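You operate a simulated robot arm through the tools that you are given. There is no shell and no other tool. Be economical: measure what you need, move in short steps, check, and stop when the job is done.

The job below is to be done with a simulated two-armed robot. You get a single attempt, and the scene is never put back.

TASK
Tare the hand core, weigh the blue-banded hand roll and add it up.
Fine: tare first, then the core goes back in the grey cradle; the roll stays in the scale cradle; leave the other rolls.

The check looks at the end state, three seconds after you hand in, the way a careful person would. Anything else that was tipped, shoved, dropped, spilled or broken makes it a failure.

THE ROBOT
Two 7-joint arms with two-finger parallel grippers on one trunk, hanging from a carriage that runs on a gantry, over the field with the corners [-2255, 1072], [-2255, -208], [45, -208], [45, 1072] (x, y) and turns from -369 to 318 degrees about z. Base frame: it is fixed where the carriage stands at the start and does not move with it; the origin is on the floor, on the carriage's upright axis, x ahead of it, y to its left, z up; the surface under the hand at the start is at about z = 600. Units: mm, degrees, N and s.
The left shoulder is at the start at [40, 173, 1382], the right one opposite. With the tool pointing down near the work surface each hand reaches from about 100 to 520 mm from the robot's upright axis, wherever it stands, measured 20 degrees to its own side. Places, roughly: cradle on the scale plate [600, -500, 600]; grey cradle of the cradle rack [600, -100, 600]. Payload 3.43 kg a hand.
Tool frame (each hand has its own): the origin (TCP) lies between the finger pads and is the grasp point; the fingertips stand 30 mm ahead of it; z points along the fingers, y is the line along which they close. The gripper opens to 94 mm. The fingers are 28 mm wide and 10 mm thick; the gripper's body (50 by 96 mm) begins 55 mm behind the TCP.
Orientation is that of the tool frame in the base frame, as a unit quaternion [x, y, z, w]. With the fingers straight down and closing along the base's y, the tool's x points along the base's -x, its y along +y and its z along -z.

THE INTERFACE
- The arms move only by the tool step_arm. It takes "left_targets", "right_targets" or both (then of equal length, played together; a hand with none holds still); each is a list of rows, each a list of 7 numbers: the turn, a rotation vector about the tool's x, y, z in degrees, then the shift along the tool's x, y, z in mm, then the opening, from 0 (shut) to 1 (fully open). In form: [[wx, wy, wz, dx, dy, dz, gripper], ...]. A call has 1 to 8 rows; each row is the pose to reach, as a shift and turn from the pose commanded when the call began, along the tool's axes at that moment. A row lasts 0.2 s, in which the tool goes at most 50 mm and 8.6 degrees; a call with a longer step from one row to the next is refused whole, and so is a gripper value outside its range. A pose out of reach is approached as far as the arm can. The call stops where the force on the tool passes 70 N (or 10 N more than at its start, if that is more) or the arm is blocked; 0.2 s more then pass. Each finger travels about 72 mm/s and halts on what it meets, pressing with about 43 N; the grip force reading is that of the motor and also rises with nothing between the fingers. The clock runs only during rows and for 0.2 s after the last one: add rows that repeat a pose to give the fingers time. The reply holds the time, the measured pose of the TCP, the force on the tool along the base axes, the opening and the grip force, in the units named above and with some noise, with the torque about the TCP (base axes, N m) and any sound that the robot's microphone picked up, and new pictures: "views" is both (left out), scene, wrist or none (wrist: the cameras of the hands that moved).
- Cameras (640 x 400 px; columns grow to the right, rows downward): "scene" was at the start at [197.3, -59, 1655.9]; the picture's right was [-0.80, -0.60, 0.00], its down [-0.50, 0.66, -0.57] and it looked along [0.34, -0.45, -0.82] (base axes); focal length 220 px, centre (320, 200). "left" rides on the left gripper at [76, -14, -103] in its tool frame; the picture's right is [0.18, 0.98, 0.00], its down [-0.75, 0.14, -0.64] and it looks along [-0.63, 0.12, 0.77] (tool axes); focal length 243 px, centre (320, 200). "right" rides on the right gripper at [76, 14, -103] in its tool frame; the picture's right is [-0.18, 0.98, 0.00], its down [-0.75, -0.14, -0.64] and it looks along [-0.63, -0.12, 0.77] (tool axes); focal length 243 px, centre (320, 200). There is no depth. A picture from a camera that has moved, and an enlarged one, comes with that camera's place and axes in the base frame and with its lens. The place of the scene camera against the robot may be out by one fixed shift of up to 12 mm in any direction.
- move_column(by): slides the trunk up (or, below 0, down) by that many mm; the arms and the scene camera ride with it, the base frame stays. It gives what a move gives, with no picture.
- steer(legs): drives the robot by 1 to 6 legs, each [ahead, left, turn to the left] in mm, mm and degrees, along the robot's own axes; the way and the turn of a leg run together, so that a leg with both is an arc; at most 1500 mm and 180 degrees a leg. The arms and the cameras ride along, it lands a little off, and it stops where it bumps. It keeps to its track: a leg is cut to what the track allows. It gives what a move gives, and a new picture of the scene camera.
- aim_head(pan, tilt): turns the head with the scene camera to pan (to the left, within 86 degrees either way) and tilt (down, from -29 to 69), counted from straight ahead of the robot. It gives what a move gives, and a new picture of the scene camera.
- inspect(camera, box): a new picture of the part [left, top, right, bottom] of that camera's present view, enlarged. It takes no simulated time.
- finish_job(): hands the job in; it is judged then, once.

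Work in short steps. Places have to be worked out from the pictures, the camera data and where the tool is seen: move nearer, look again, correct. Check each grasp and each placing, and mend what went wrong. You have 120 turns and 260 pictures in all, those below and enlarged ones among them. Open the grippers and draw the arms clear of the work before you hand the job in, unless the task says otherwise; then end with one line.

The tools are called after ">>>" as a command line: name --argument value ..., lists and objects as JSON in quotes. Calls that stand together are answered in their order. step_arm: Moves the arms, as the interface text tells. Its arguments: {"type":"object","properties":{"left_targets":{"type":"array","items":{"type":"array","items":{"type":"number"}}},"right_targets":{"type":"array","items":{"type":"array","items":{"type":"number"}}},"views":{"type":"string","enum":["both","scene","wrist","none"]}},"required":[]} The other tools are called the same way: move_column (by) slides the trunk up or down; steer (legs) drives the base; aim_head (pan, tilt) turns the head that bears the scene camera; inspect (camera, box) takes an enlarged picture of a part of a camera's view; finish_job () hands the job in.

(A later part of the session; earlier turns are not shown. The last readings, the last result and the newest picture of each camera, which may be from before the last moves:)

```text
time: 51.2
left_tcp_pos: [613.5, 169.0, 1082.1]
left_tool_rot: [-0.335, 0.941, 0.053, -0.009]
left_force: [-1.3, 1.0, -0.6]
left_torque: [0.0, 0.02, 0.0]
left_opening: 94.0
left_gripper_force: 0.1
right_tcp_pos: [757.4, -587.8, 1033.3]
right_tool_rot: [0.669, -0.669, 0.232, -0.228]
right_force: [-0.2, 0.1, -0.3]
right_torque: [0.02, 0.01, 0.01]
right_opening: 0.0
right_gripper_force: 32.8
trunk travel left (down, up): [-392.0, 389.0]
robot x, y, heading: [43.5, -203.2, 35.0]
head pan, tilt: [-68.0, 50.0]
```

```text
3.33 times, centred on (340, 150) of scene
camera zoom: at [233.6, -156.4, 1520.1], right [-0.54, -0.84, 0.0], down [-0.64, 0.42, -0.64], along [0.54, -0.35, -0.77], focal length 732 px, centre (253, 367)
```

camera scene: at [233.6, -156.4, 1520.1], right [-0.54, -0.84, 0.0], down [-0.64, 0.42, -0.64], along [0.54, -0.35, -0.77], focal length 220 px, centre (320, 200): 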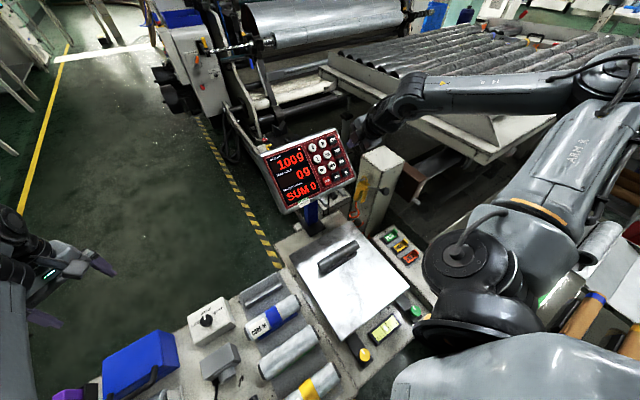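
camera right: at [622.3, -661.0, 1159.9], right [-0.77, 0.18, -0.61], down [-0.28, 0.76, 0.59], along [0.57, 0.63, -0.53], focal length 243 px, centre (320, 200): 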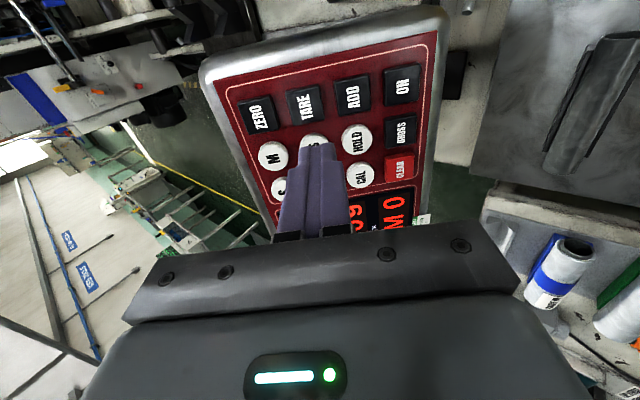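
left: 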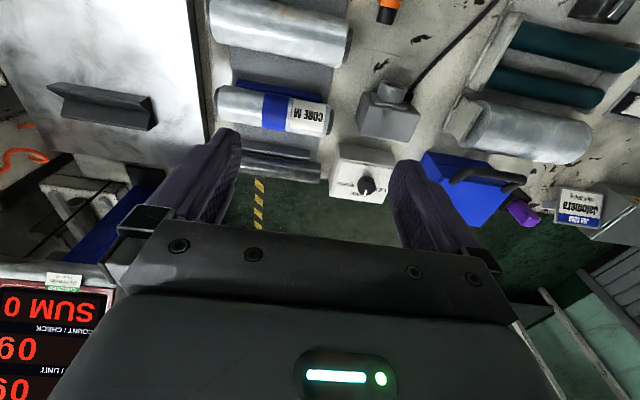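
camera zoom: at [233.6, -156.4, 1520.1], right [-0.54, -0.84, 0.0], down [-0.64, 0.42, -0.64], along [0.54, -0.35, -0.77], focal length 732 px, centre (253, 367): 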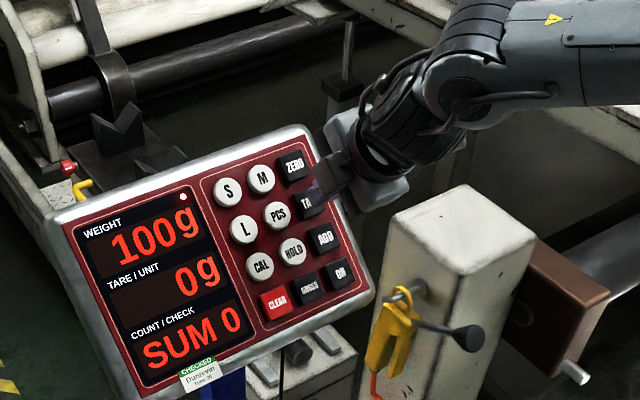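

About 25 mm remains. I'll shift 5 mm along y to centre and keep advancing.

>>> step_arm --right_targets '[[0, 0, 0, 5, -1.5, 6, 0], [0, 0, 0, 5, -1.5, 12, 0], [0, 0, 0, 5, -1.5, 17, 0], [0, 0, 0, 5, -1.5, 20, 0], [0, 0, 0, 5, -1.5, 20, 0]]' --views "none"

>>> inspect --camera "right" --box '[200, 20, 440, 200]'

>>> inspect --camera "scene" --box '[260, 90, 420, 210]'

```text
time: 52.5
left_tcp_pos: [613.9, 167.7, 1082.6]
left_tool_rot: [-0.335, 0.941, 0.053, -0.009]
left_force: [0.2, 0.8, -0.2]
left_torque: [0.01, 0.01, 0.01]
left_opening: 94.1
left_gripper_force: 0.0
right_tcp_pos: [770.2, -592.5, 1018.4]
right_tool_rot: [0.669, -0.668, 0.232, -0.228]
right_force: [-2.9, 1.0, 5.3]
right_torque: [0.05, -0.11, 0.0]
right_opening: 0.0
right_gripper_force: 32.9
trunk travel left (down, up): [-392.0, 389.0]
robot x, y, heading: [45.5, -206.0, 35.2]
head pan, tilt: [-68.0, 50.0]
heard: click
```

```text
2.22 times, centred on (320, 110) of right
camera zoom: at [695.4, -669.0, 1090.1], right [-0.77, 0.18, -0.61], down [-0.28, 0.76, 0.59], along [0.57, 0.63, -0.53], focal length 539 px, centre (320, 400)
```

zoom: 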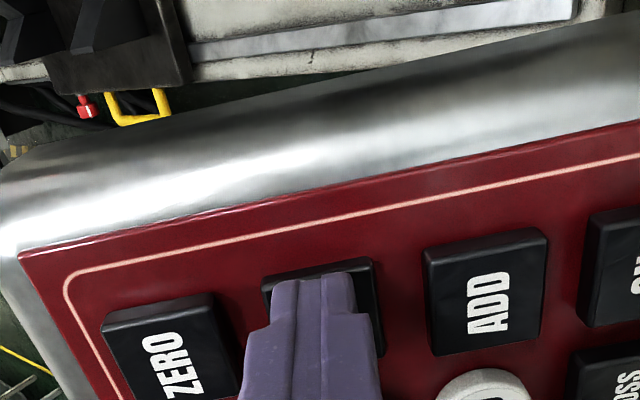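

```text
3.33 times, centred on (340, 150) of scene
camera zoom: at [233.6, -156.4, 1520.2], right [-0.54, -0.84, 0.0], down [-0.64, 0.42, -0.64], along [0.54, -0.35, -0.77], focal length 732 px, centre (253, 367)
```

zoom: 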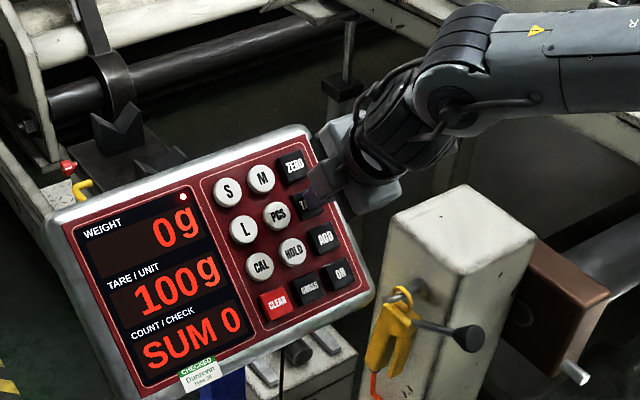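

TARE registered: tare 100 g, net 0 g. I'll retract along the press direction, then turn the tool upright and go back above the core.

>>> step_arm --right_targets '[[0, 0, 0, 0, 0, -35, 0], [0, 0, 0, 0, 0, -75, 0], [0, 0, 0, 0, 0, -105, 0]]' --views "none"

>>> step_arm --right_targets '[[-7.6, 0, 0, -10, 24, -19, 0], [-15.2, 0, 0, -40, 48, -38, 0.3], [-22.8, 0, 0, -72, 72, -57, 0.6], [-30.4, 0, 0, -104, 96, -75, 0.8], [-38, 0, 0, -135, 120.6, -94, 0.8], [-38, 0, 0, -135, 120.6, -94, 0.8]]' --views "none"

```text
time: 53.2
left_tcp_pos: [612.4, 167.1, 1083.2]
left_tool_rot: [-0.334, 0.941, 0.053, -0.011]
left_force: [0.3, 0.3, -0.9]
left_torque: [0.0, 0.01, 0.01]
left_opening: 94.0
left_gripper_force: 0.0
right_tcp_pos: [705.9, -592.6, 1099.9]
right_tool_rot: [0.669, -0.669, 0.231, -0.227]
right_force: [0.9, 0.5, 0.8]
right_torque: [-0.01, 0.01, -0.02]
right_opening: 0.0
right_gripper_force: 33.3
trunk travel left (down, up): [-392.0, 389.0]
robot x, y, heading: [47.8, -202.9, 35.2]
head pan, tilt: [-68.0, 50.0]
```

```text
time: 54.6
left_tcp_pos: [614.5, 168.3, 1082.4]
left_tool_rot: [-0.336, 0.94, 0.053, -0.01]
left_force: [0.4, 0.0, -0.3]
left_torque: [-0.04, 0.02, 0.01]
left_opening: 94.0
left_gripper_force: 0.1
right_tcp_pos: [550.8, -457.1, 1101.8]
right_tool_rot: [-0.706, 0.708, -0.001, -0.003]
right_force: [0.7, -0.1, 0.3]
right_torque: [0.01, 0.02, 0.01]
right_opening: 75.2
right_gripper_force: 0.0
trunk travel left (down, up): [-392.0, 389.0]
robot x, y, heading: [44.0, -200.9, 35.1]
head pan, tilt: [-68.0, 50.0]
```

Now straight down over the core: arm 225 mm, then trunk 170 mm, then check alignment.

>>> step_arm --right_targets '[[0, 0, 0, 0, -2, 45, 0.8], [0, 0, 0, 0, -4, 90, 0.8], [0, 0, 0, 0, -4, 135, 0.8], [0, 0, 0, 0, -4, 180, 0.8], [0, 0, 0, 0, -4, 225, 0.8]]' --views "none"

>>> move_column --by -165

>>> inspect --camera "right" --box '[160, 0, 480, 200]'

```text
time: 55.9
left_tcp_pos: [613.3, 168.7, 1082.3]
left_tool_rot: [-0.335, 0.941, 0.053, -0.01]
left_force: [0.1, -0.5, 0.5]
left_torque: [-0.02, 0.0, 0.04]
left_opening: 94.1
left_gripper_force: 0.0
right_tcp_pos: [555.6, -456.7, 873.9]
right_tool_rot: [-0.706, 0.709, -0.001, -0.003]
right_force: [-0.4, -0.5, 0.1]
right_torque: [-0.03, -0.01, 0.01]
right_opening: 75.3
right_gripper_force: 0.0
trunk travel left (down, up): [-392.0, 389.0]
robot x, y, heading: [45.8, -206.9, 35.2]
head pan, tilt: [-68.0, 50.0]
```

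```text
time: 57.7
left_tcp_pos: [613.1, 166.6, 916.7]
left_tool_rot: [-0.336, 0.94, 0.053, -0.01]
left_force: [0.5, 0.1, 0.5]
left_torque: [0.01, 0.0, 0.04]
left_opening: 94.2
left_gripper_force: 0.1
right_tcp_pos: [555.6, -458.1, 709.6]
right_tool_rot: [-0.706, 0.708, -0.001, -0.003]
right_force: [0.4, 0.2, 0.0]
right_torque: [0.0, 0.01, 0.01]
right_opening: 75.1
right_gripper_force: 0.0
trunk travel left (down, up): [-227.0, 554.0]
robot x, y, heading: [46.2, -204.5, 35.1]
head pan, tilt: [-68.0, 50.0]
```

```text
2.00 times, centred on (320, 100) of right
camera zoom: at [541.4, -533.3, 812.0], right [-0.98, 0.19, 0.0], down [0.14, 0.76, 0.64], along [0.12, 0.63, -0.77], focal length 485 px, centre (320, 400)
```

zoom: 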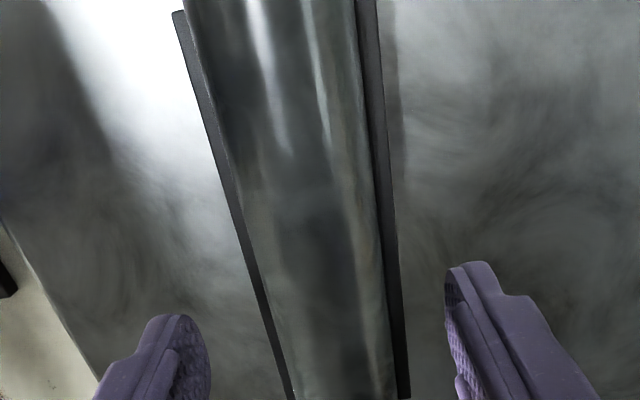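

Centred. I'll descend to z≈677 and grip.

>>> step_arm --right_targets '[[0, 0, 0, 0, 0, 18, 0.8], [0, 0, 0, 0, 0, 32, 0.8], [0, 0, 0, 0, 0, 32, 0.5], [0, 0, 0, 0, 0, 32, 0.2], [0, 0, 0, 0, 0, 32, 0.2], [0, 0, 0, 0, 0, 32, 0.2]]' --views "none"

>>> step_arm --right_targets '[[0, 0, 0, 0, 0, -6, 0.2], [0, 0, 0, 0, 0, -15, 0.2], [0, 0, 0, 0, 0, -40, 0.2], [0, 0, 0, 0, 0, -40, 0.2]]' --views "both"

```text
time: 59.1
left_tcp_pos: [613.8, 167.6, 917.2]
left_tool_rot: [-0.336, 0.94, 0.053, -0.01]
left_force: [0.0, 0.3, -0.4]
left_torque: [0.0, 0.01, -0.01]
left_opening: 94.0
left_gripper_force: 0.0
right_tcp_pos: [556.2, -456.2, 678.4]
right_tool_rot: [-0.706, 0.708, -0.001, -0.002]
right_force: [-2.1, 0.0, 7.0]
right_torque: [0.07, 0.05, 0.09]
right_opening: 41.9
right_gripper_force: 42.8
trunk travel left (down, up): [-227.0, 554.0]
robot x, y, heading: [39.9, -204.3, 35.0]
head pan, tilt: [-68.0, 50.0]
```

```text
time: 60.1
left_tcp_pos: [613.8, 168.0, 917.3]
left_tool_rot: [-0.335, 0.941, 0.053, -0.009]
left_force: [-0.3, 1.2, -0.1]
left_torque: [0.0, 0.05, -0.03]
left_opening: 94.2
left_gripper_force: 0.0
right_tcp_pos: [555.6, -457.4, 717.7]
right_tool_rot: [-0.707, 0.707, -0.001, -0.003]
right_force: [0.0, 0.4, 0.0]
right_torque: [0.02, -0.04, -0.02]
right_opening: 18.5
right_gripper_force: 0.0
trunk travel left (down, up): [-227.0, 554.0]
robot x, y, heading: [42.2, -209.6, 35.3]
head pan, tilt: [-68.0, 50.0]
camera scene: at [233.5, -156.3, 1355.0], right [-0.54, -0.84, 0.0], down [-0.64, 0.42, -0.64], along [0.54, -0.35, -0.77], focal length 220 px, centre (320, 200)
camera right: at [540.5, -532.8, 819.7], right [-0.98, 0.19, 0.0], down [0.14, 0.76, 0.64], along [0.12, 0.63, -0.77], focal length 243 px, centre (320, 200)
```

scene: 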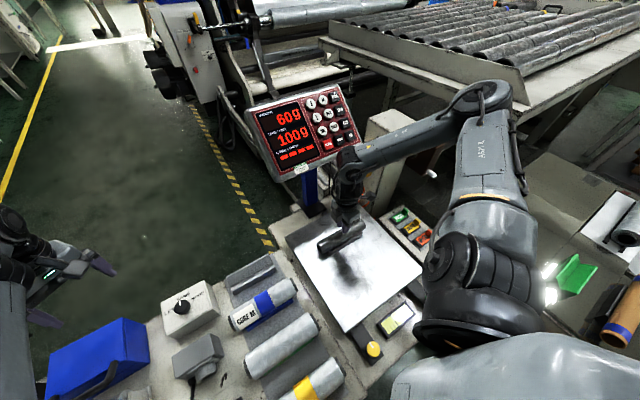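
right: 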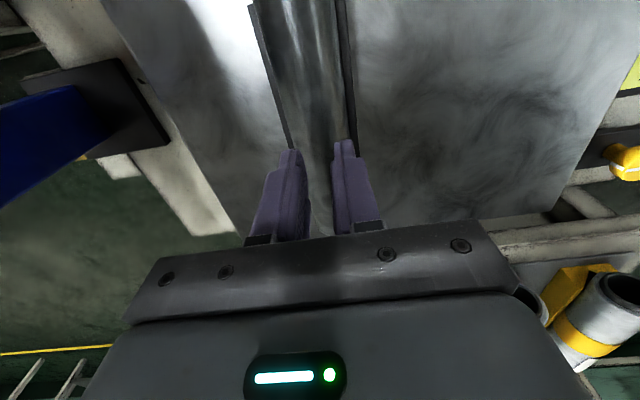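

The grip slipped off because it was too high on the tube; the core stays in the cradle. I'll open, go about 8 mm lower and re-grip.

>>> step_arm --right_targets '[[0, 0, 0, 0, 0, 0, 0.5], [0, 0, 0, 0, 0, 0, 0.8], [0, 0, 0, 0, 0, 0, 0.8]]' --views "none"

>>> inspect --camera "scene" --box '[240, 80, 420, 260]'

>>> inspect --camera "right" --box '[160, 0, 480, 200]'

```text
time: 60.9
left_tcp_pos: [613.9, 168.0, 916.7]
left_tool_rot: [-0.335, 0.941, 0.054, -0.01]
left_force: [0.7, 0.5, 0.0]
left_torque: [-0.01, -0.01, 0.02]
left_opening: 94.0
left_gripper_force: 0.0
right_tcp_pos: [554.7, -457.3, 717.6]
right_tool_rot: [-0.706, 0.708, -0.002, -0.003]
right_force: [-0.6, 0.4, 0.0]
right_torque: [-0.04, -0.03, 0.0]
right_opening: 75.3
right_gripper_force: 0.0
trunk travel left (down, up): [-227.0, 554.0]
robot x, y, heading: [42.3, -207.3, 35.1]
head pan, tilt: [-68.0, 50.0]
```

```text
2.22 times, centred on (330, 170) of scene
camera zoom: at [233.7, -156.4, 1355.1], right [-0.54, -0.84, 0.0], down [-0.64, 0.42, -0.64], along [0.54, -0.35, -0.77], focal length 488 px, centre (298, 267)
```

zoom: 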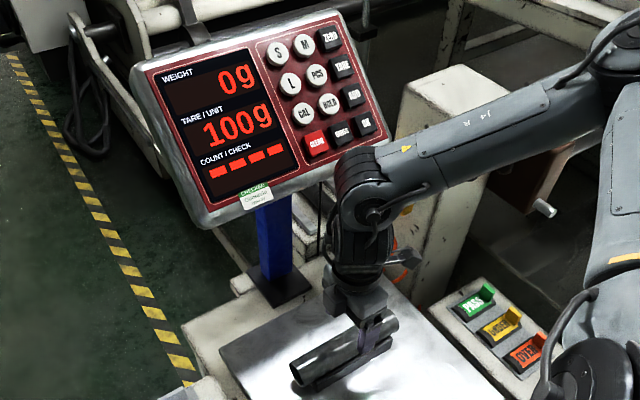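

```text
2.00 times, centred on (320, 100) of right
camera zoom: at [540.8, -533.2, 819.7], right [-0.98, 0.19, 0.0], down [0.14, 0.76, 0.64], along [0.12, 0.63, -0.77], focal length 485 px, centre (320, 400)
```

zoom: 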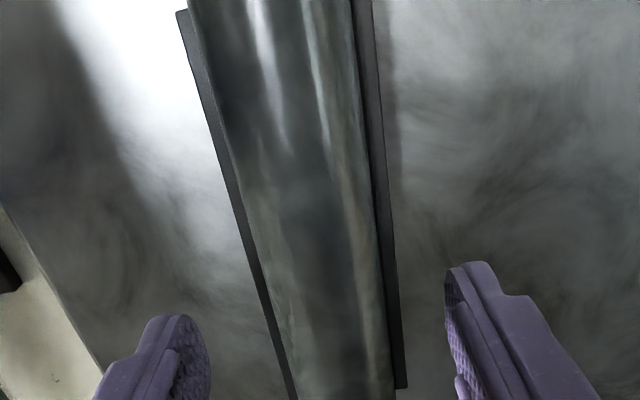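

Core still seated, net 0 g. I'll descend 47.5 mm (TCP ≈670) and grip.

>>> step_arm --right_targets '[[0, 0, 0, 0, -1, 25, 0.8], [0, 0, 0, 0, -1, 47.5, 0.8], [0, 0, 0, 0, -1, 47.5, 0.5], [0, 0, 0, 0, -1, 47.5, 0.2], [0, 0, 0, 0, -1, 47.5, 0.2], [0, 0, 0, 0, -1, 47.5, 0.2]]' --views "none"

```text
time: 62.3
left_tcp_pos: [612.7, 167.6, 917.2]
left_tool_rot: [-0.336, 0.94, 0.053, -0.01]
left_force: [0.2, 0.3, 0.1]
left_torque: [-0.03, 0.03, 0.0]
left_opening: 94.1
left_gripper_force: 0.1
right_tcp_pos: [553.2, -457.9, 668.8]
right_tool_rot: [-0.706, 0.708, -0.002, -0.003]
right_force: [-1.7, -0.2, 1.3]
right_torque: [0.03, 0.07, 0.18]
right_opening: 44.3
right_gripper_force: 43.0
trunk travel left (down, up): [-227.0, 554.0]
robot x, y, heading: [42.7, -204.9, 35.0]
head pan, tilt: [-68.0, 50.0]
```

The opening is 44.3 mm, near the full diameter. I'll lift.

>>> step_arm --right_targets '[[0, 0, 0, 0, 0, -6, 0.2], [0, 0, 0, 0, 0, -15, 0.2], [0, 0, 0, 0, 0, -40, 0.2], [0, 0, 0, 0, 0, -80, 0.2], [0, 0, 0, 0, 0, -120, 0.2]]' --views "scene"

```text
time: 63.5
left_tcp_pos: [614.1, 166.8, 918.0]
left_tool_rot: [-0.335, 0.941, 0.054, -0.01]
left_force: [0.5, 0.4, -0.9]
left_torque: [-0.01, -0.02, 0.01]
left_opening: 94.0
left_gripper_force: 0.1
right_tcp_pos: [556.5, -456.8, 793.1]
right_tool_rot: [0.708, -0.707, 0.0, 0.003]
right_force: [-0.1, -0.2, -0.5]
right_torque: [0.02, -0.01, 0.0]
right_opening: 44.3
right_gripper_force: 42.5
trunk travel left (down, up): [-227.0, 554.0]
robot x, y, heading: [46.4, -204.1, 35.3]
head pan, tilt: [-68.0, 50.0]
camera scene: at [233.6, -156.5, 1355.0], right [-0.54, -0.84, 0.0], down [-0.64, 0.42, -0.64], along [0.54, -0.35, -0.77], focal length 220 px, centre (320, 200)
```

scene: 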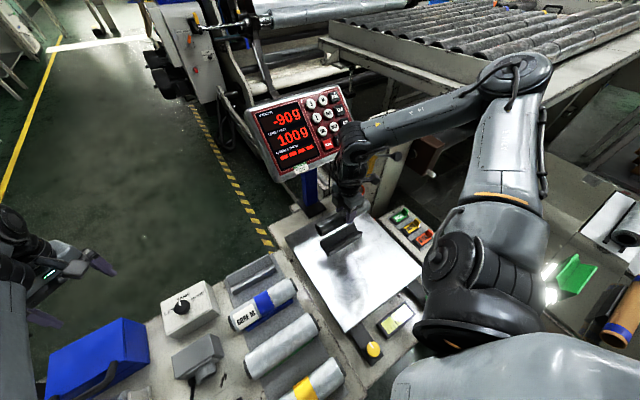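

Core held (net -90 g, settling). I'll carry it back over the grey cradle.

>>> step_arm --right_targets '[[0, 0, 0, -40, -6, -10, 0.2], [0, 0, 0, -84, -12, -10, 0.2], [0, 0, 0, -128, -18, -10, 0.2], [0, 0, 0, -172, -24, -10, 0.2], [0, 0, 0, -216, -30, -10, 0.2], [0, 0, 0, -260, -36, -10, 0.2], [0, 0, 0, -304, -42, -10, 0.2], [0, 0, 0, -337, -45, -10, 0.2]]' --views "both"

```text
time: 65.3
left_tcp_pos: [613.9, 168.6, 916.6]
left_tool_rot: [-0.336, 0.94, 0.053, -0.009]
left_force: [0.0, -0.2, -0.4]
left_torque: [-0.03, 0.01, -0.02]
left_opening: 94.1
left_gripper_force: 0.1
right_tcp_pos: [601.8, -117.3, 798.3]
right_tool_rot: [-0.707, 0.707, -0.001, -0.002]
right_force: [0.0, -0.1, -1.2]
right_torque: [0.01, 0.01, -0.02]
right_opening: 44.0
right_gripper_force: 42.4
trunk travel left (down, up): [-227.0, 554.0]
robot x, y, heading: [41.8, -202.0, 35.2]
head pan, tilt: [-68.0, 50.0]
camera scene: at [233.6, -156.0, 1355.1], right [-0.54, -0.84, 0.0], down [-0.64, 0.42, -0.64], along [0.54, -0.35, -0.77], focal length 220 px, centre (320, 200)
camera right: at [588.0, -194.0, 898.7], right [-0.98, 0.19, 0.0], down [0.14, 0.76, 0.64], along [0.12, 0.63, -0.77], focal length 243 px, centre (320, 200)
```

scene: 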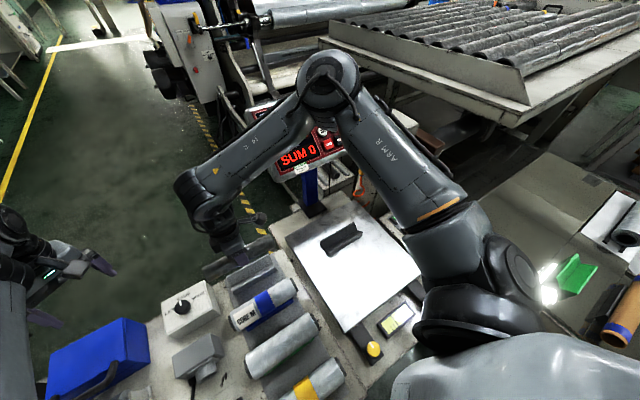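
right: 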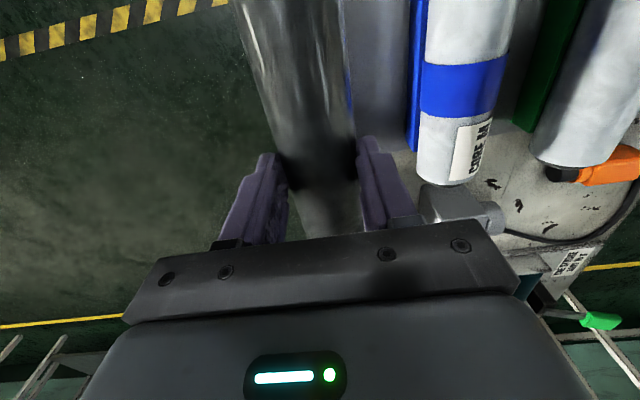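

Aligned over the cradle. I'll descend to about 12 mm above the expected seat.

>>> step_arm --right_targets '[[0, 0, 0, 2.5, 0, 40, 0.2], [0, 0, 0, 2.5, 0, 70, 0.2], [0, 0, 0, 2.5, 0, 90, 0.2], [0, 0, 0, 2.5, 0, 90, 0.2]]' --views "wrist"

>>> inspect --camera "scene" --box '[180, 220, 320, 310]'

```text
time: 66.3
left_tcp_pos: [613.9, 167.8, 918.2]
left_tool_rot: [-0.336, 0.94, 0.053, -0.01]
left_force: [-0.8, 0.9, 0.4]
left_torque: [0.01, -0.01, 0.01]
left_opening: 94.2
left_gripper_force: 0.0
right_tcp_pos: [596.4, -142.2, 722.3]
right_tool_rot: [-0.707, 0.708, -0.001, -0.002]
right_force: [0.6, 0.6, 0.0]
right_torque: [0.03, -0.02, 0.01]
right_opening: 44.3
right_gripper_force: 42.6
right hand out of reach, approached as far as the arm can: row 2, 3, 4
trunk travel left (down, up): [-227.0, 554.0]
robot x, y, heading: [40.9, -202.9, 35.1]
head pan, tilt: [-68.0, 50.0]
camera right: at [583.1, -218.7, 824.4], right [-0.98, 0.19, 0.0], down [0.14, 0.76, 0.64], along [0.12, 0.63, -0.77], focal length 243 px, centre (320, 200)
```

right: 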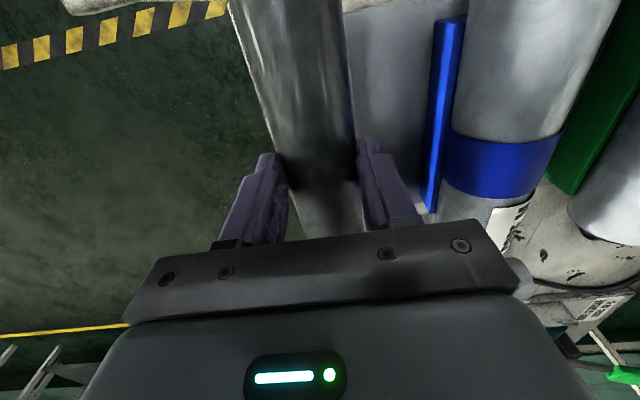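

```text
4.44 times, centred on (250, 265) of scene
camera zoom: at [233.6, -156.2, 1355.1], right [-0.54, -0.84, 0.0], down [-0.64, 0.42, -0.64], along [0.54, -0.35, -0.77], focal length 976 px, centre (631, -89)
```

zoom: 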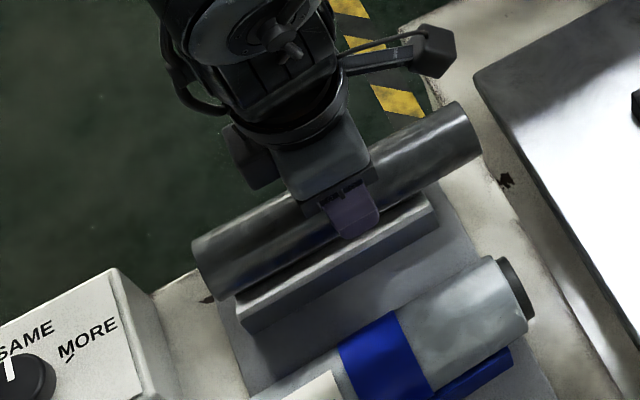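

The arm is at its reach limit. I'll back up, lower the trunk 75 mm, and return.

>>> step_arm --right_targets '[[0, 0, 0, 0, 0, -40, 0.2], [0, 0, 0, 0, 0, -85, 0.2], [0, 0, 0, 0, 0, -85, 0.2]]' --views "none"

>>> move_column --by -75

>>> inspect --camera "scene" --box '[180, 200, 320, 290]'

```text
time: 67.1
left_tcp_pos: [613.1, 168.0, 917.0]
left_tool_rot: [-0.335, 0.941, 0.053, -0.009]
left_force: [-0.8, -0.4, -0.5]
left_torque: [-0.01, 0.01, 0.0]
left_opening: 94.0
left_gripper_force: 0.1
right_tcp_pos: [597.0, -140.0, 810.8]
right_tool_rot: [-0.707, 0.707, -0.001, -0.002]
right_force: [-0.7, 0.0, -0.6]
right_torque: [0.01, 0.03, 0.01]
right_opening: 44.2
right_gripper_force: 42.8
trunk travel left (down, up): [-227.0, 554.0]
robot x, y, heading: [46.1, -204.7, 35.2]
head pan, tilt: [-68.0, 50.0]
```

```text
time: 68.2
left_tcp_pos: [614.0, 167.3, 842.6]
left_tool_rot: [-0.335, 0.941, 0.053, -0.01]
left_force: [-0.7, -0.3, 0.5]
left_torque: [0.01, 0.0, 0.01]
left_opening: 93.9
left_gripper_force: 0.0
right_tcp_pos: [598.1, -140.3, 734.3]
right_tool_rot: [-0.706, 0.708, -0.002, -0.002]
right_force: [-0.3, -0.2, -1.1]
right_torque: [-0.03, -0.01, 0.0]
right_opening: 44.1
right_gripper_force: 43.0
trunk travel left (down, up): [-152.0, 629.0]
robot x, y, heading: [43.2, -201.5, 34.9]
head pan, tilt: [-68.0, 50.0]
```

```text
4.44 times, centred on (250, 245) of scene
camera zoom: at [233.7, -156.3, 1280.2], right [-0.54, -0.84, 0.0], down [-0.64, 0.42, -0.64], along [0.54, -0.35, -0.77], focal length 976 px, centre (631, 0)
```

zoom: 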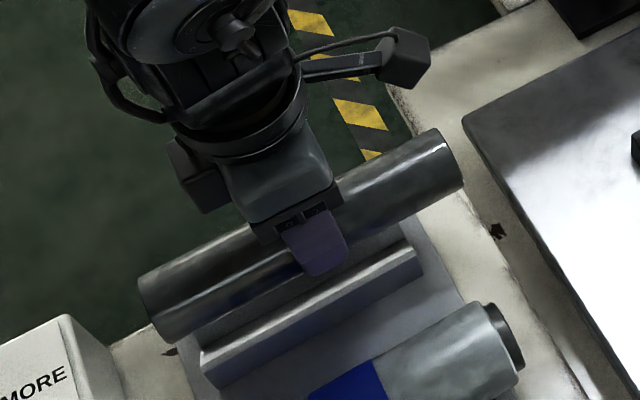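

Now a small move to (601.5, -120) and down to z≈706.

>>> step_arm --right_targets '[[0, 0, 0, -20, -3.5, 0, 0.2], [0, 0, 0, -20, -3.5, 15, 0.2], [0, 0, 0, -20, -3.5, 28, 0.2], [0, 0, 0, -20, -3.5, 28, 0.2]]' --views "wrist"

>>> inspect --camera "scene" --box '[180, 200, 320, 290]'

```text
time: 69.2
left_tcp_pos: [614.7, 168.8, 841.8]
left_tool_rot: [-0.335, 0.941, 0.053, -0.011]
left_force: [0.0, 0.4, 0.2]
left_torque: [0.02, -0.02, -0.05]
left_opening: 94.1
left_gripper_force: 0.1
right_tcp_pos: [600.2, -120.9, 706.9]
right_tool_rot: [-0.707, 0.708, -0.002, -0.002]
right_force: [0.1, -0.3, -0.6]
right_torque: [0.0, -0.01, 0.02]
right_opening: 44.3
right_gripper_force: 43.1
trunk travel left (down, up): [-152.0, 629.0]
robot x, y, heading: [44.7, -207.2, 35.3]
head pan, tilt: [-68.0, 50.0]
camera right: at [586.1, -197.4, 808.7], right [-0.98, 0.19, 0.0], down [0.14, 0.76, 0.64], along [0.12, 0.63, -0.77], focal length 243 px, centre (320, 200)
```

right: 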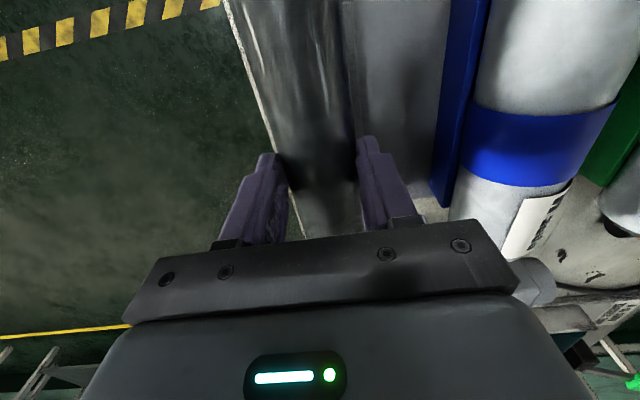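

```text
4.44 times, centred on (250, 245) of scene
camera zoom: at [233.7, -156.3, 1280.1], right [-0.54, -0.84, 0.0], down [-0.64, 0.42, -0.64], along [0.54, -0.35, -0.77], focal length 976 px, centre (631, 0)
```

zoom: 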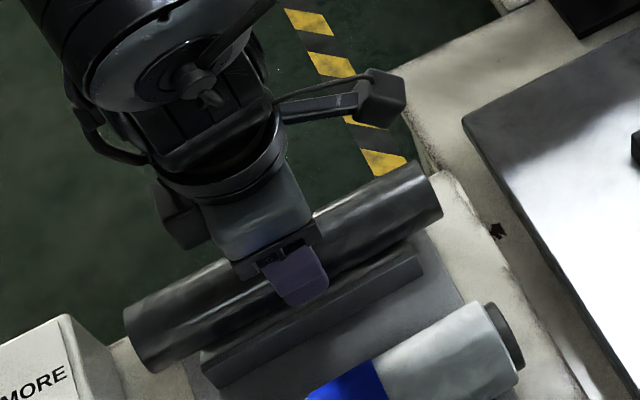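

Lowering in small steps to seat it.

>>> step_arm --right_targets '[[0, 0, 0, 0, -1, 4, 0.2], [0, 0, 0, 0, -1, 7, 0.2], [0, 0, 0, 0, -1, 10, 0.2], [0, 0, 0, 0, -1, 10, 0.2]]' --views "none"

>>> inspect --camera "scene" --box '[180, 200, 320, 290]'

```text
time: 70.2
left_tcp_pos: [614.6, 167.3, 842.0]
left_tool_rot: [-0.335, 0.941, 0.053, -0.01]
left_force: [0.0, 0.5, 0.6]
left_torque: [-0.02, 0.03, 0.04]
left_opening: 94.2
left_gripper_force: 0.0
right_tcp_pos: [602.2, -120.7, 696.6]
right_tool_rot: [-0.707, 0.707, -0.001, -0.003]
right_force: [-0.1, -0.3, -0.2]
right_torque: [-0.02, 0.04, 0.0]
right_opening: 44.5
right_gripper_force: 43.6
trunk travel left (down, up): [-152.0, 629.0]
robot x, y, heading: [39.7, -207.1, 35.1]
head pan, tilt: [-68.0, 50.0]
```

```text
4.44 times, centred on (250, 245) of scene
camera zoom: at [233.6, -156.4, 1280.1], right [-0.54, -0.84, 0.0], down [-0.64, 0.42, -0.64], along [0.54, -0.35, -0.77], focal length 976 px, centre (631, 0)
```

zoom: 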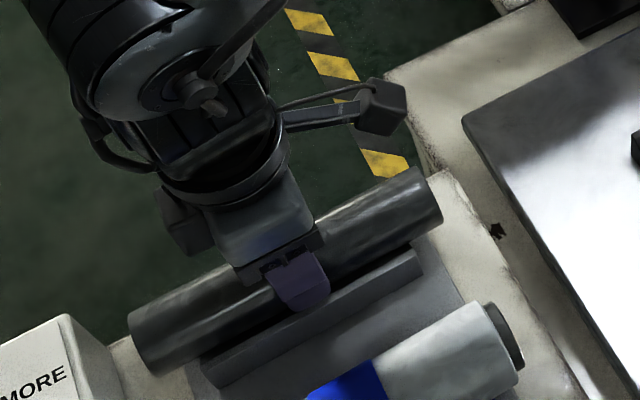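

>>> step_arm --right_targets '[[0, 0, 0, 0, 0, 2, 0.2], [0, 0, 0, 0, 0, 4, 0.2], [0, 0, 0, 0, 0, 4, 0.2]]' --views "none"

```text
time: 71.0
left_tcp_pos: [613.1, 169.1, 842.4]
left_tool_rot: [-0.335, 0.941, 0.053, -0.01]
left_force: [0.7, -0.6, 0.5]
left_torque: [-0.01, -0.01, -0.04]
left_opening: 93.8
left_gripper_force: 0.0
right_tcp_pos: [600.5, -119.6, 693.7]
right_tool_rot: [-0.707, 0.707, -0.001, -0.002]
right_force: [-8.3, -1.3, 17.7]
right_torque: [0.12, 0.11, 0.06]
right_opening: 44.2
right_gripper_force: 43.2
trunk travel left (down, up): [-152.0, 629.0]
robot x, y, heading: [41.3, -204.7, 35.1]
head pan, tilt: [-68.0, 50.0]
```

It's seated, with contact force felt. I'll open the fingers.

>>> step_arm --right_targets '[[0, 0, 0, 0, 1, -1, 0.5], [0, 0, 0, 0, 1, -1, 0.65], [0, 0, 0, 0, 1, -1, 0.85], [0, 0, 0, 0, 1, -1, 0.85], [0, 0, 0, 0, 1, -40, 0.85], [0, 0, 0, 0, 1, -80, 0.85], [0, 0, 0, 0, 1, -100, 0.85]]' --views "wrist"

>>> inspect --camera "scene" --box '[180, 200, 320, 290]'

```text
time: 72.7
left_tcp_pos: [613.4, 167.3, 842.8]
left_tool_rot: [-0.335, 0.94, 0.054, -0.01]
left_force: [0.2, -0.3, 0.0]
left_torque: [-0.04, 0.0, 0.02]
left_opening: 93.9
left_gripper_force: 0.1
right_tcp_pos: [602.3, -121.6, 792.7]
right_tool_rot: [-0.706, 0.708, -0.002, -0.003]
right_force: [0.1, -0.3, -0.1]
right_torque: [0.02, -0.02, -0.02]
right_opening: 79.7
right_gripper_force: 0.1
trunk travel left (down, up): [-152.0, 629.0]
robot x, y, heading: [44.8, -201.4, 35.4]
head pan, tilt: [-68.0, 50.0]
camera right: at [587.5, -196.7, 894.2], right [-0.98, 0.19, 0.0], down [0.14, 0.76, 0.64], along [0.12, 0.63, -0.77], focal length 243 px, centre (320, 200)
```

right: 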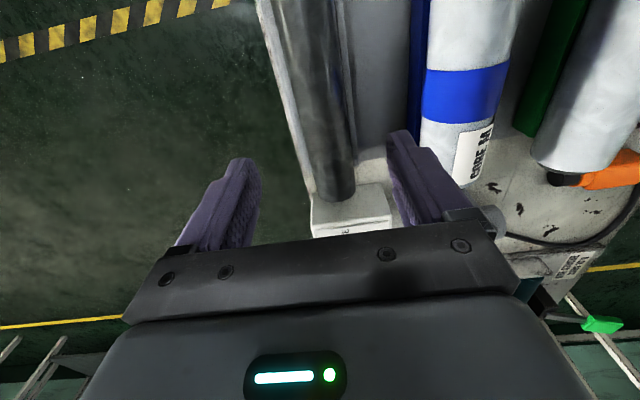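

```text
4.44 times, centred on (250, 245) of scene
camera zoom: at [233.7, -156.4, 1280.0], right [-0.54, -0.84, 0.0], down [-0.64, 0.42, -0.64], along [0.54, -0.35, -0.77], focal length 976 px, centre (631, 0)
```

zoom: 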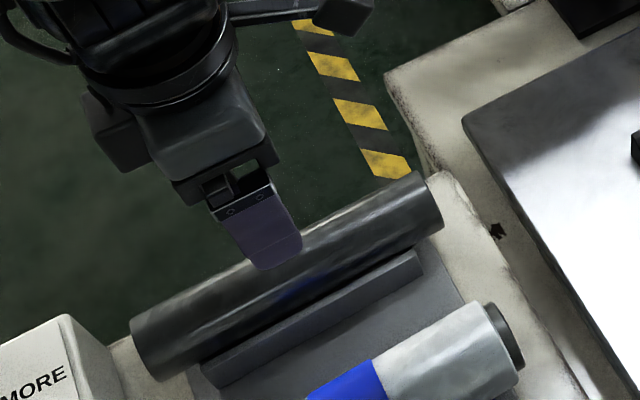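

The core is back in its grey cradle. Now I'll move over the blue roll, which I judge at x≈479, y≈-119, about 69 mm in diameter.

>>> step_arm --right_targets '[[0, 0, 0, -1, 42, -10, 1], [0, 0, 0, -2, 84, -10, 1], [0, 0, 0, -2, 123, -10, 1], [0, 0, 0, -2, 123, 0, 1]]' --views "both"

>>> inspect --camera "right" --box '[160, 0, 480, 200]'

```text
time: 73.7
left_tcp_pos: [613.6, 167.9, 842.7]
left_tool_rot: [-0.335, 0.941, 0.053, -0.01]
left_force: [0.5, -0.6, 0.4]
left_torque: [-0.01, -0.02, 0.01]
left_opening: 93.9
left_gripper_force: 0.0
right_tcp_pos: [480.0, -118.6, 791.8]
right_tool_rot: [-0.705, 0.709, -0.001, -0.003]
right_force: [0.3, -0.5, -0.6]
right_torque: [0.01, 0.03, 0.01]
right_opening: 94.2
right_gripper_force: 0.0
trunk travel left (down, up): [-152.0, 629.0]
robot x, y, heading: [47.8, -202.6, 35.0]
head pan, tilt: [-68.0, 50.0]
camera scene: at [233.9, -156.3, 1280.2], right [-0.54, -0.84, 0.0], down [-0.64, 0.42, -0.64], along [0.54, -0.35, -0.77], focal length 220 px, centre (320, 200)
camera right: at [465.1, -193.9, 894.0], right [-0.98, 0.19, 0.0], down [0.14, 0.76, 0.64], along [0.12, 0.63, -0.77], focal length 243 px, centre (320, 200)
```

scene: 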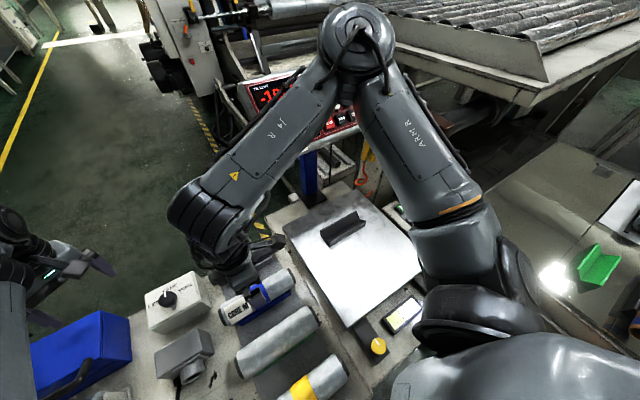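
right: 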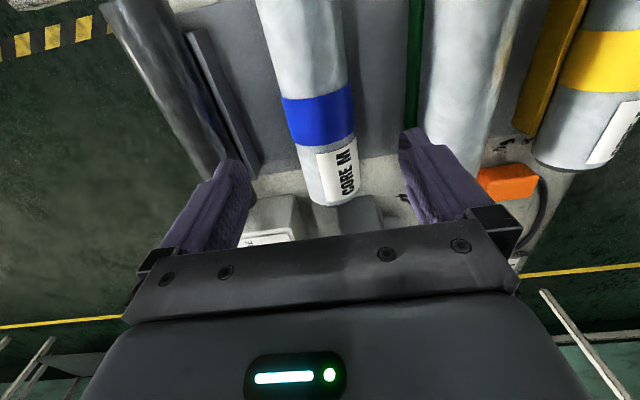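

```text
2.00 times, centred on (320, 100) of right
camera zoom: at [465.1, -193.9, 894.0], right [-0.98, 0.19, 0.0], down [0.14, 0.76, 0.64], along [0.12, 0.63, -0.77], focal length 485 px, centre (320, 400)
```

zoom: 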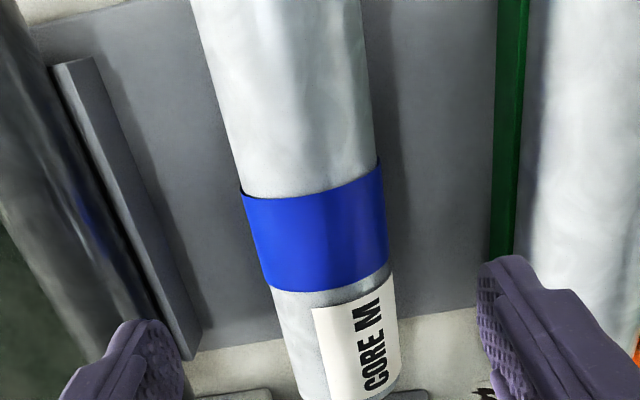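

Well centred, roll about 60 mm in diameter. I'll descend to TCP z≈695 and close.

>>> step_arm --right_targets '[[0, 0, 0, 0, 0, 35, 1], [0, 0, 0, 0, 0, 70, 1], [0, 0, 0, 0, 0, 97, 1], [0, 0, 0, 0, 0, 97, 0.7], [0, 0, 0, 0, 0, 97, 0.45], [0, 0, 0, 0, 0, 97, 0.4], [0, 0, 0, 0, 0, 97, 0.4]]' --views "wrist"

>>> inspect --camera "scene" --box '[180, 220, 340, 330]'

```text
time: 75.2
left_tcp_pos: [614.9, 167.6, 842.9]
left_tool_rot: [-0.335, 0.941, 0.054, -0.009]
left_force: [-0.4, -0.2, 0.0]
left_torque: [0.01, -0.01, 0.0]
left_opening: 93.7
left_gripper_force: 0.0
right_tcp_pos: [479.3, -118.8, 696.8]
right_tool_rot: [-0.706, 0.708, -0.001, -0.004]
right_force: [1.0, 0.9, 0.3]
right_torque: [0.03, -0.07, 0.05]
right_opening: 58.3
right_gripper_force: 42.4
trunk travel left (down, up): [-152.0, 629.0]
robot x, y, heading: [43.0, -204.6, 35.3]
head pan, tilt: [-68.0, 50.0]
camera right: at [465.9, -195.0, 798.2], right [-0.98, 0.19, 0.0], down [0.14, 0.76, 0.64], along [0.12, 0.63, -0.77], focal length 243 px, centre (320, 200)
```

right: 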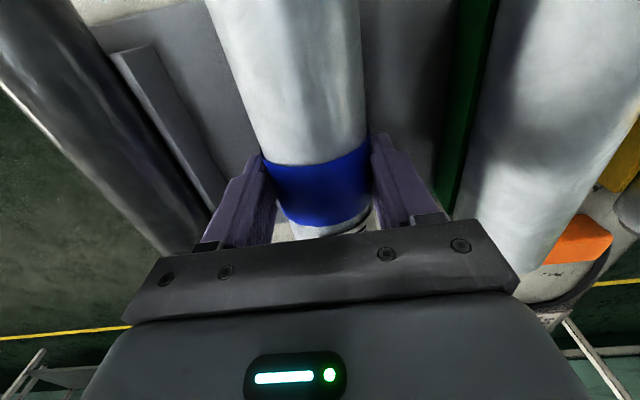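

```text
3.64 times, centred on (260, 275) of scene
camera zoom: at [233.8, -156.4, 1280.1], right [-0.54, -0.84, 0.0], down [-0.64, 0.42, -0.64], along [0.54, -0.35, -0.77], focal length 799 px, centre (538, -73)
```

zoom: 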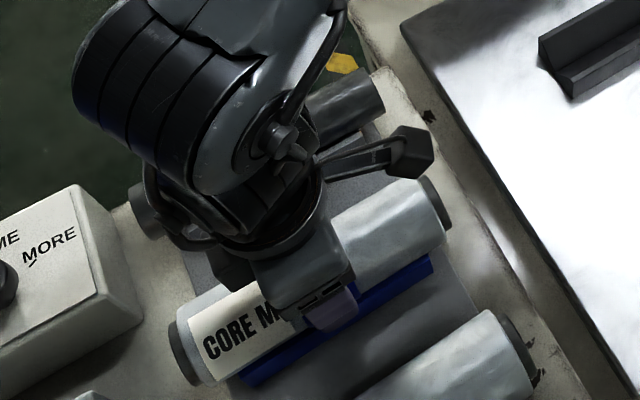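

The opening is 58.3 mm. I'll test with a gentle lift.

>>> step_arm --right_targets '[[0, 0, 0, 0, 0, -3, 0.35], [0, 0, 0, 0, 0, -7, 0.35], [0, 0, 0, 0, 0, -12, 0.35], [0, 0, 0, 0, 0, -20, 0.35], [0, 0, 0, 0, 0, -20, 0.35]]' --views "none"

>>> inspect --camera "scene" --box '[180, 220, 340, 330]'

```text
time: 76.5
left_tcp_pos: [614.1, 167.3, 842.0]
left_tool_rot: [-0.335, 0.941, 0.054, -0.009]
left_force: [-0.2, 0.3, 0.1]
left_torque: [0.03, -0.03, 0.0]
left_opening: 93.9
left_gripper_force: 0.0
right_tcp_pos: [478.9, -118.9, 716.0]
right_tool_rot: [-0.707, 0.708, -0.001, -0.002]
right_force: [0.6, 0.9, -3.0]
right_torque: [-0.01, 0.0, 0.0]
right_opening: 58.1
right_gripper_force: 42.7
trunk travel left (down, up): [-152.0, 629.0]
robot x, y, heading: [45.0, -201.9, 34.9]
head pan, tilt: [-68.0, 50.0]
```

```text
3.64 times, centred on (260, 275) of scene
camera zoom: at [233.5, -156.4, 1280.0], right [-0.54, -0.84, 0.0], down [-0.64, 0.42, -0.64], along [0.54, -0.35, -0.77], focal length 799 px, centre (538, -73)
```

zoom: 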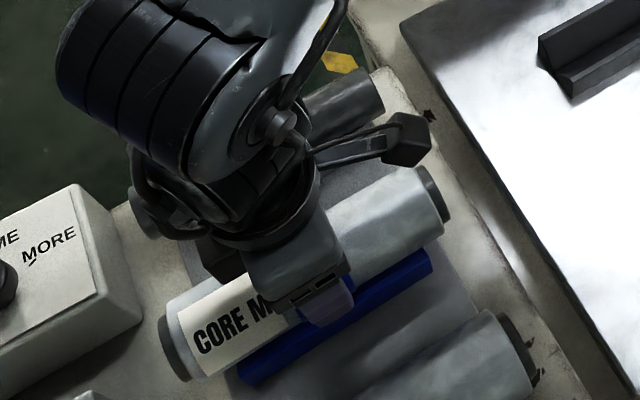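

The roll is lifted, about 3 N. I'll raise the trunk 110 mm and carry it to the scale.

>>> move_column --by 110

>>> step_arm --right_targets '[[0, 0, 0, 42, -9, 0, 0.35], [0, 0, 0, 84, -18, 0, 0.35], [0, 0, 0, 126, -27, 0, 0.35], [0, 0, 0, 168, -36, 0, 0.35], [0, 0, 0, 210, -45, 0, 0.35], [0, 0, 0, 253, -55, 0, 0.35], [0, 0, 0, 296, -65, 0, 0.35], [0, 0, 0, 338, -76, 0, 0.35]]' --views "both"

```text
time: 77.9
left_tcp_pos: [613.7, 168.3, 951.4]
left_tool_rot: [-0.336, 0.94, 0.053, -0.01]
left_force: [-0.2, 1.4, 0.4]
left_torque: [-0.01, 0.01, 0.01]
left_opening: 94.0
left_gripper_force: 0.1
right_tcp_pos: [478.1, -118.8, 825.5]
right_tool_rot: [-0.707, 0.708, -0.001, -0.003]
right_force: [-0.3, 0.3, -2.4]
right_torque: [0.02, -0.01, 0.0]
right_opening: 58.4
right_gripper_force: 43.7
trunk travel left (down, up): [-262.0, 519.0]
robot x, y, heading: [45.4, -208.2, 34.9]
head pan, tilt: [-68.0, 50.0]
```

```text
time: 79.7
left_tcp_pos: [612.4, 166.8, 952.9]
left_tool_rot: [-0.335, 0.941, 0.053, -0.01]
left_force: [-0.3, -0.8, 0.1]
left_torque: [0.0, 0.02, 0.02]
left_opening: 94.2
left_gripper_force: 0.0
right_tcp_pos: [554.5, -459.5, 828.4]
right_tool_rot: [0.707, -0.707, 0.001, 0.002]
right_force: [0.6, 0.0, -2.9]
right_torque: [0.02, 0.0, 0.03]
right_opening: 58.4
right_gripper_force: 43.1
trunk travel left (down, up): [-262.0, 519.0]
robot x, y, heading: [47.4, -203.4, 35.2]
head pan, tilt: [-68.0, 50.0]
camera scene: at [233.6, -157.0, 1390.0], right [-0.54, -0.84, 0.0], down [-0.64, 0.42, -0.64], along [0.54, -0.35, -0.77], focal length 220 px, centre (320, 200)
camera right: at [540.4, -534.7, 929.5], right [-0.98, 0.19, 0.0], down [0.14, 0.76, 0.64], along [0.12, 0.63, -0.77], focal length 243 px, centre (320, 200)
```

scene: 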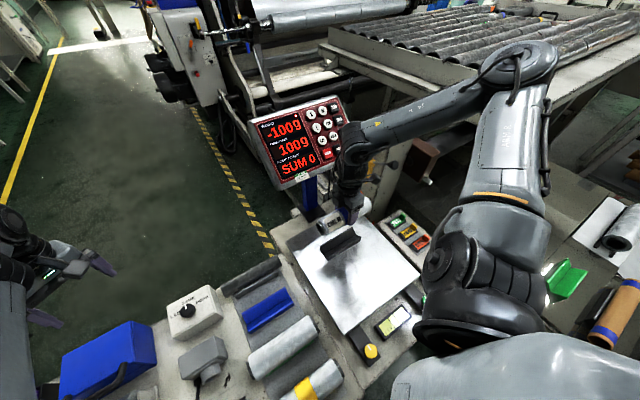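
right: 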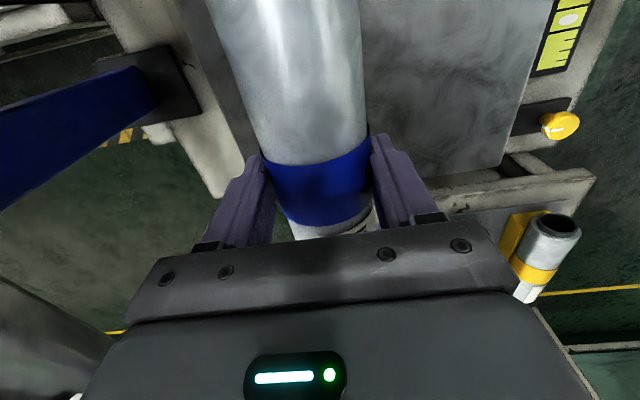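

Display shows net -100 g as expected. I'll lower: trunk 70 mm, arm 66 mm, to about 20 mm above the seat.

>>> move_column --by -70

>>> step_arm --right_targets '[[0, 0, 0, -2, 0, 30, 0.35], [0, 0, 0, -2, 0, 55, 0.35], [0, 0, 0, -2, 0, 68, 0.35], [0, 0, 0, -2, 0, 68, 0.35]]' --views "wrist"

>>> inspect --camera "scene" --box '[250, 80, 420, 245]'

```text
time: 80.8
left_tcp_pos: [613.1, 168.4, 882.2]
left_tool_rot: [-0.335, 0.941, 0.052, -0.01]
left_force: [-0.5, -0.8, 0.4]
left_torque: [0.0, -0.03, 0.01]
left_opening: 94.0
left_gripper_force: 0.0
right_tcp_pos: [555.5, -457.9, 759.0]
right_tool_rot: [-0.706, 0.708, -0.001, -0.002]
right_force: [0.2, 0.8, -1.5]
right_torque: [0.0, -0.03, -0.02]
right_opening: 58.7
right_gripper_force: 42.7
trunk travel left (down, up): [-192.0, 589.0]
robot x, y, heading: [43.8, -205.0, 35.1]
head pan, tilt: [-68.0, 50.0]
```

```text
time: 81.8
left_tcp_pos: [614.0, 167.2, 882.8]
left_tool_rot: [-0.335, 0.941, 0.053, -0.009]
left_force: [0.0, 0.5, -0.2]
left_torque: [-0.02, 0.04, 0.01]
left_opening: 94.0
left_gripper_force: 0.0
right_tcp_pos: [556.4, -453.4, 688.8]
right_tool_rot: [-0.706, 0.708, -0.001, -0.002]
right_force: [0.2, 0.8, -2.4]
right_torque: [0.0, 0.03, 0.0]
right_opening: 58.5
right_gripper_force: 42.6
trunk travel left (down, up): [-192.0, 589.0]
robot x, y, heading: [46.0, -204.7, 34.9]
head pan, tilt: [-68.0, 50.0]
camera right: at [541.3, -529.8, 790.6], right [-0.98, 0.19, 0.0], down [0.14, 0.76, 0.64], along [0.12, 0.63, -0.77], focal length 243 px, centre (320, 200)
```

right: 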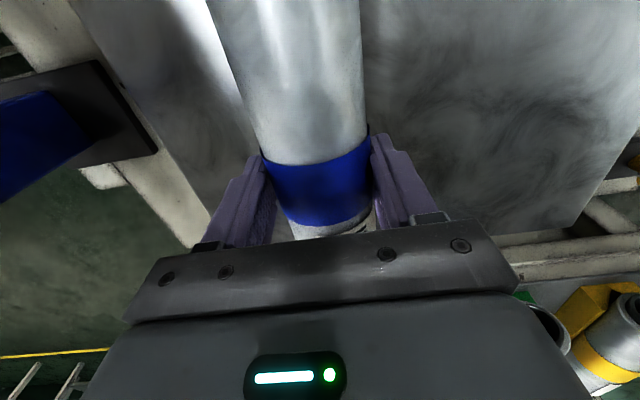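

```text
2.42 times, centred on (335, 162) of scene
camera zoom: at [233.5, -156.3, 1320.1], right [-0.54, -0.84, 0.0], down [-0.64, 0.42, -0.64], along [0.54, -0.35, -0.77], focal length 532 px, centre (284, 291)
```

zoom: 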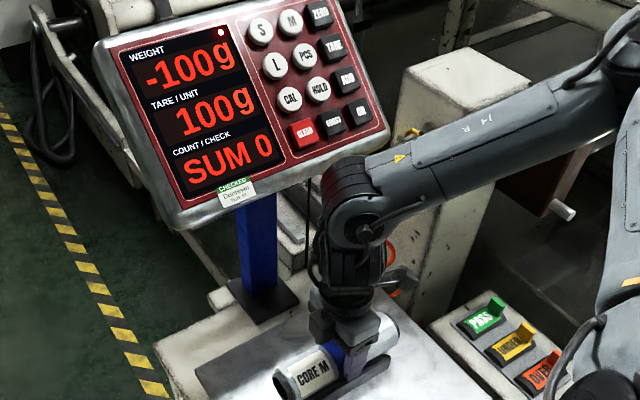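

Approaching the seat: 12 mm down in small steps.

>>> step_arm --right_targets '[[0, 0, 0, 3, 1, 5, 0.35], [0, 0, 0, 3, 1, 9, 0.35], [0, 0, 0, 3, 1, 12, 0.35], [0, 0, 0, 3, 1, 12, 0.35]]' --views "none"

>>> inspect --camera "scene" --box '[250, 80, 420, 245]'

```text
time: 82.8
left_tcp_pos: [614.3, 167.4, 882.0]
left_tool_rot: [-0.336, 0.94, 0.053, -0.01]
left_force: [0.0, 0.1, 0.3]
left_torque: [0.01, 0.01, 0.01]
left_opening: 93.8
left_gripper_force: 0.0
right_tcp_pos: [553.5, -458.6, 677.3]
right_tool_rot: [-0.707, 0.708, -0.002, -0.002]
right_force: [0.1, 0.0, -2.8]
right_torque: [-0.01, 0.0, -0.03]
right_opening: 58.2
right_gripper_force: 43.2
trunk travel left (down, up): [-192.0, 589.0]
robot x, y, heading: [44.6, -208.3, 35.1]
head pan, tilt: [-68.0, 50.0]
```

```text
2.42 times, centred on (335, 162) of scene
camera zoom: at [233.5, -156.3, 1320.1], right [-0.54, -0.84, 0.0], down [-0.64, 0.42, -0.64], along [0.54, -0.35, -0.77], focal length 532 px, centre (284, 291)
```

zoom: 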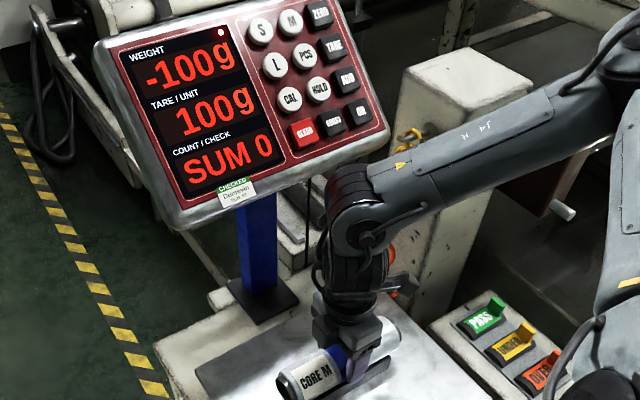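

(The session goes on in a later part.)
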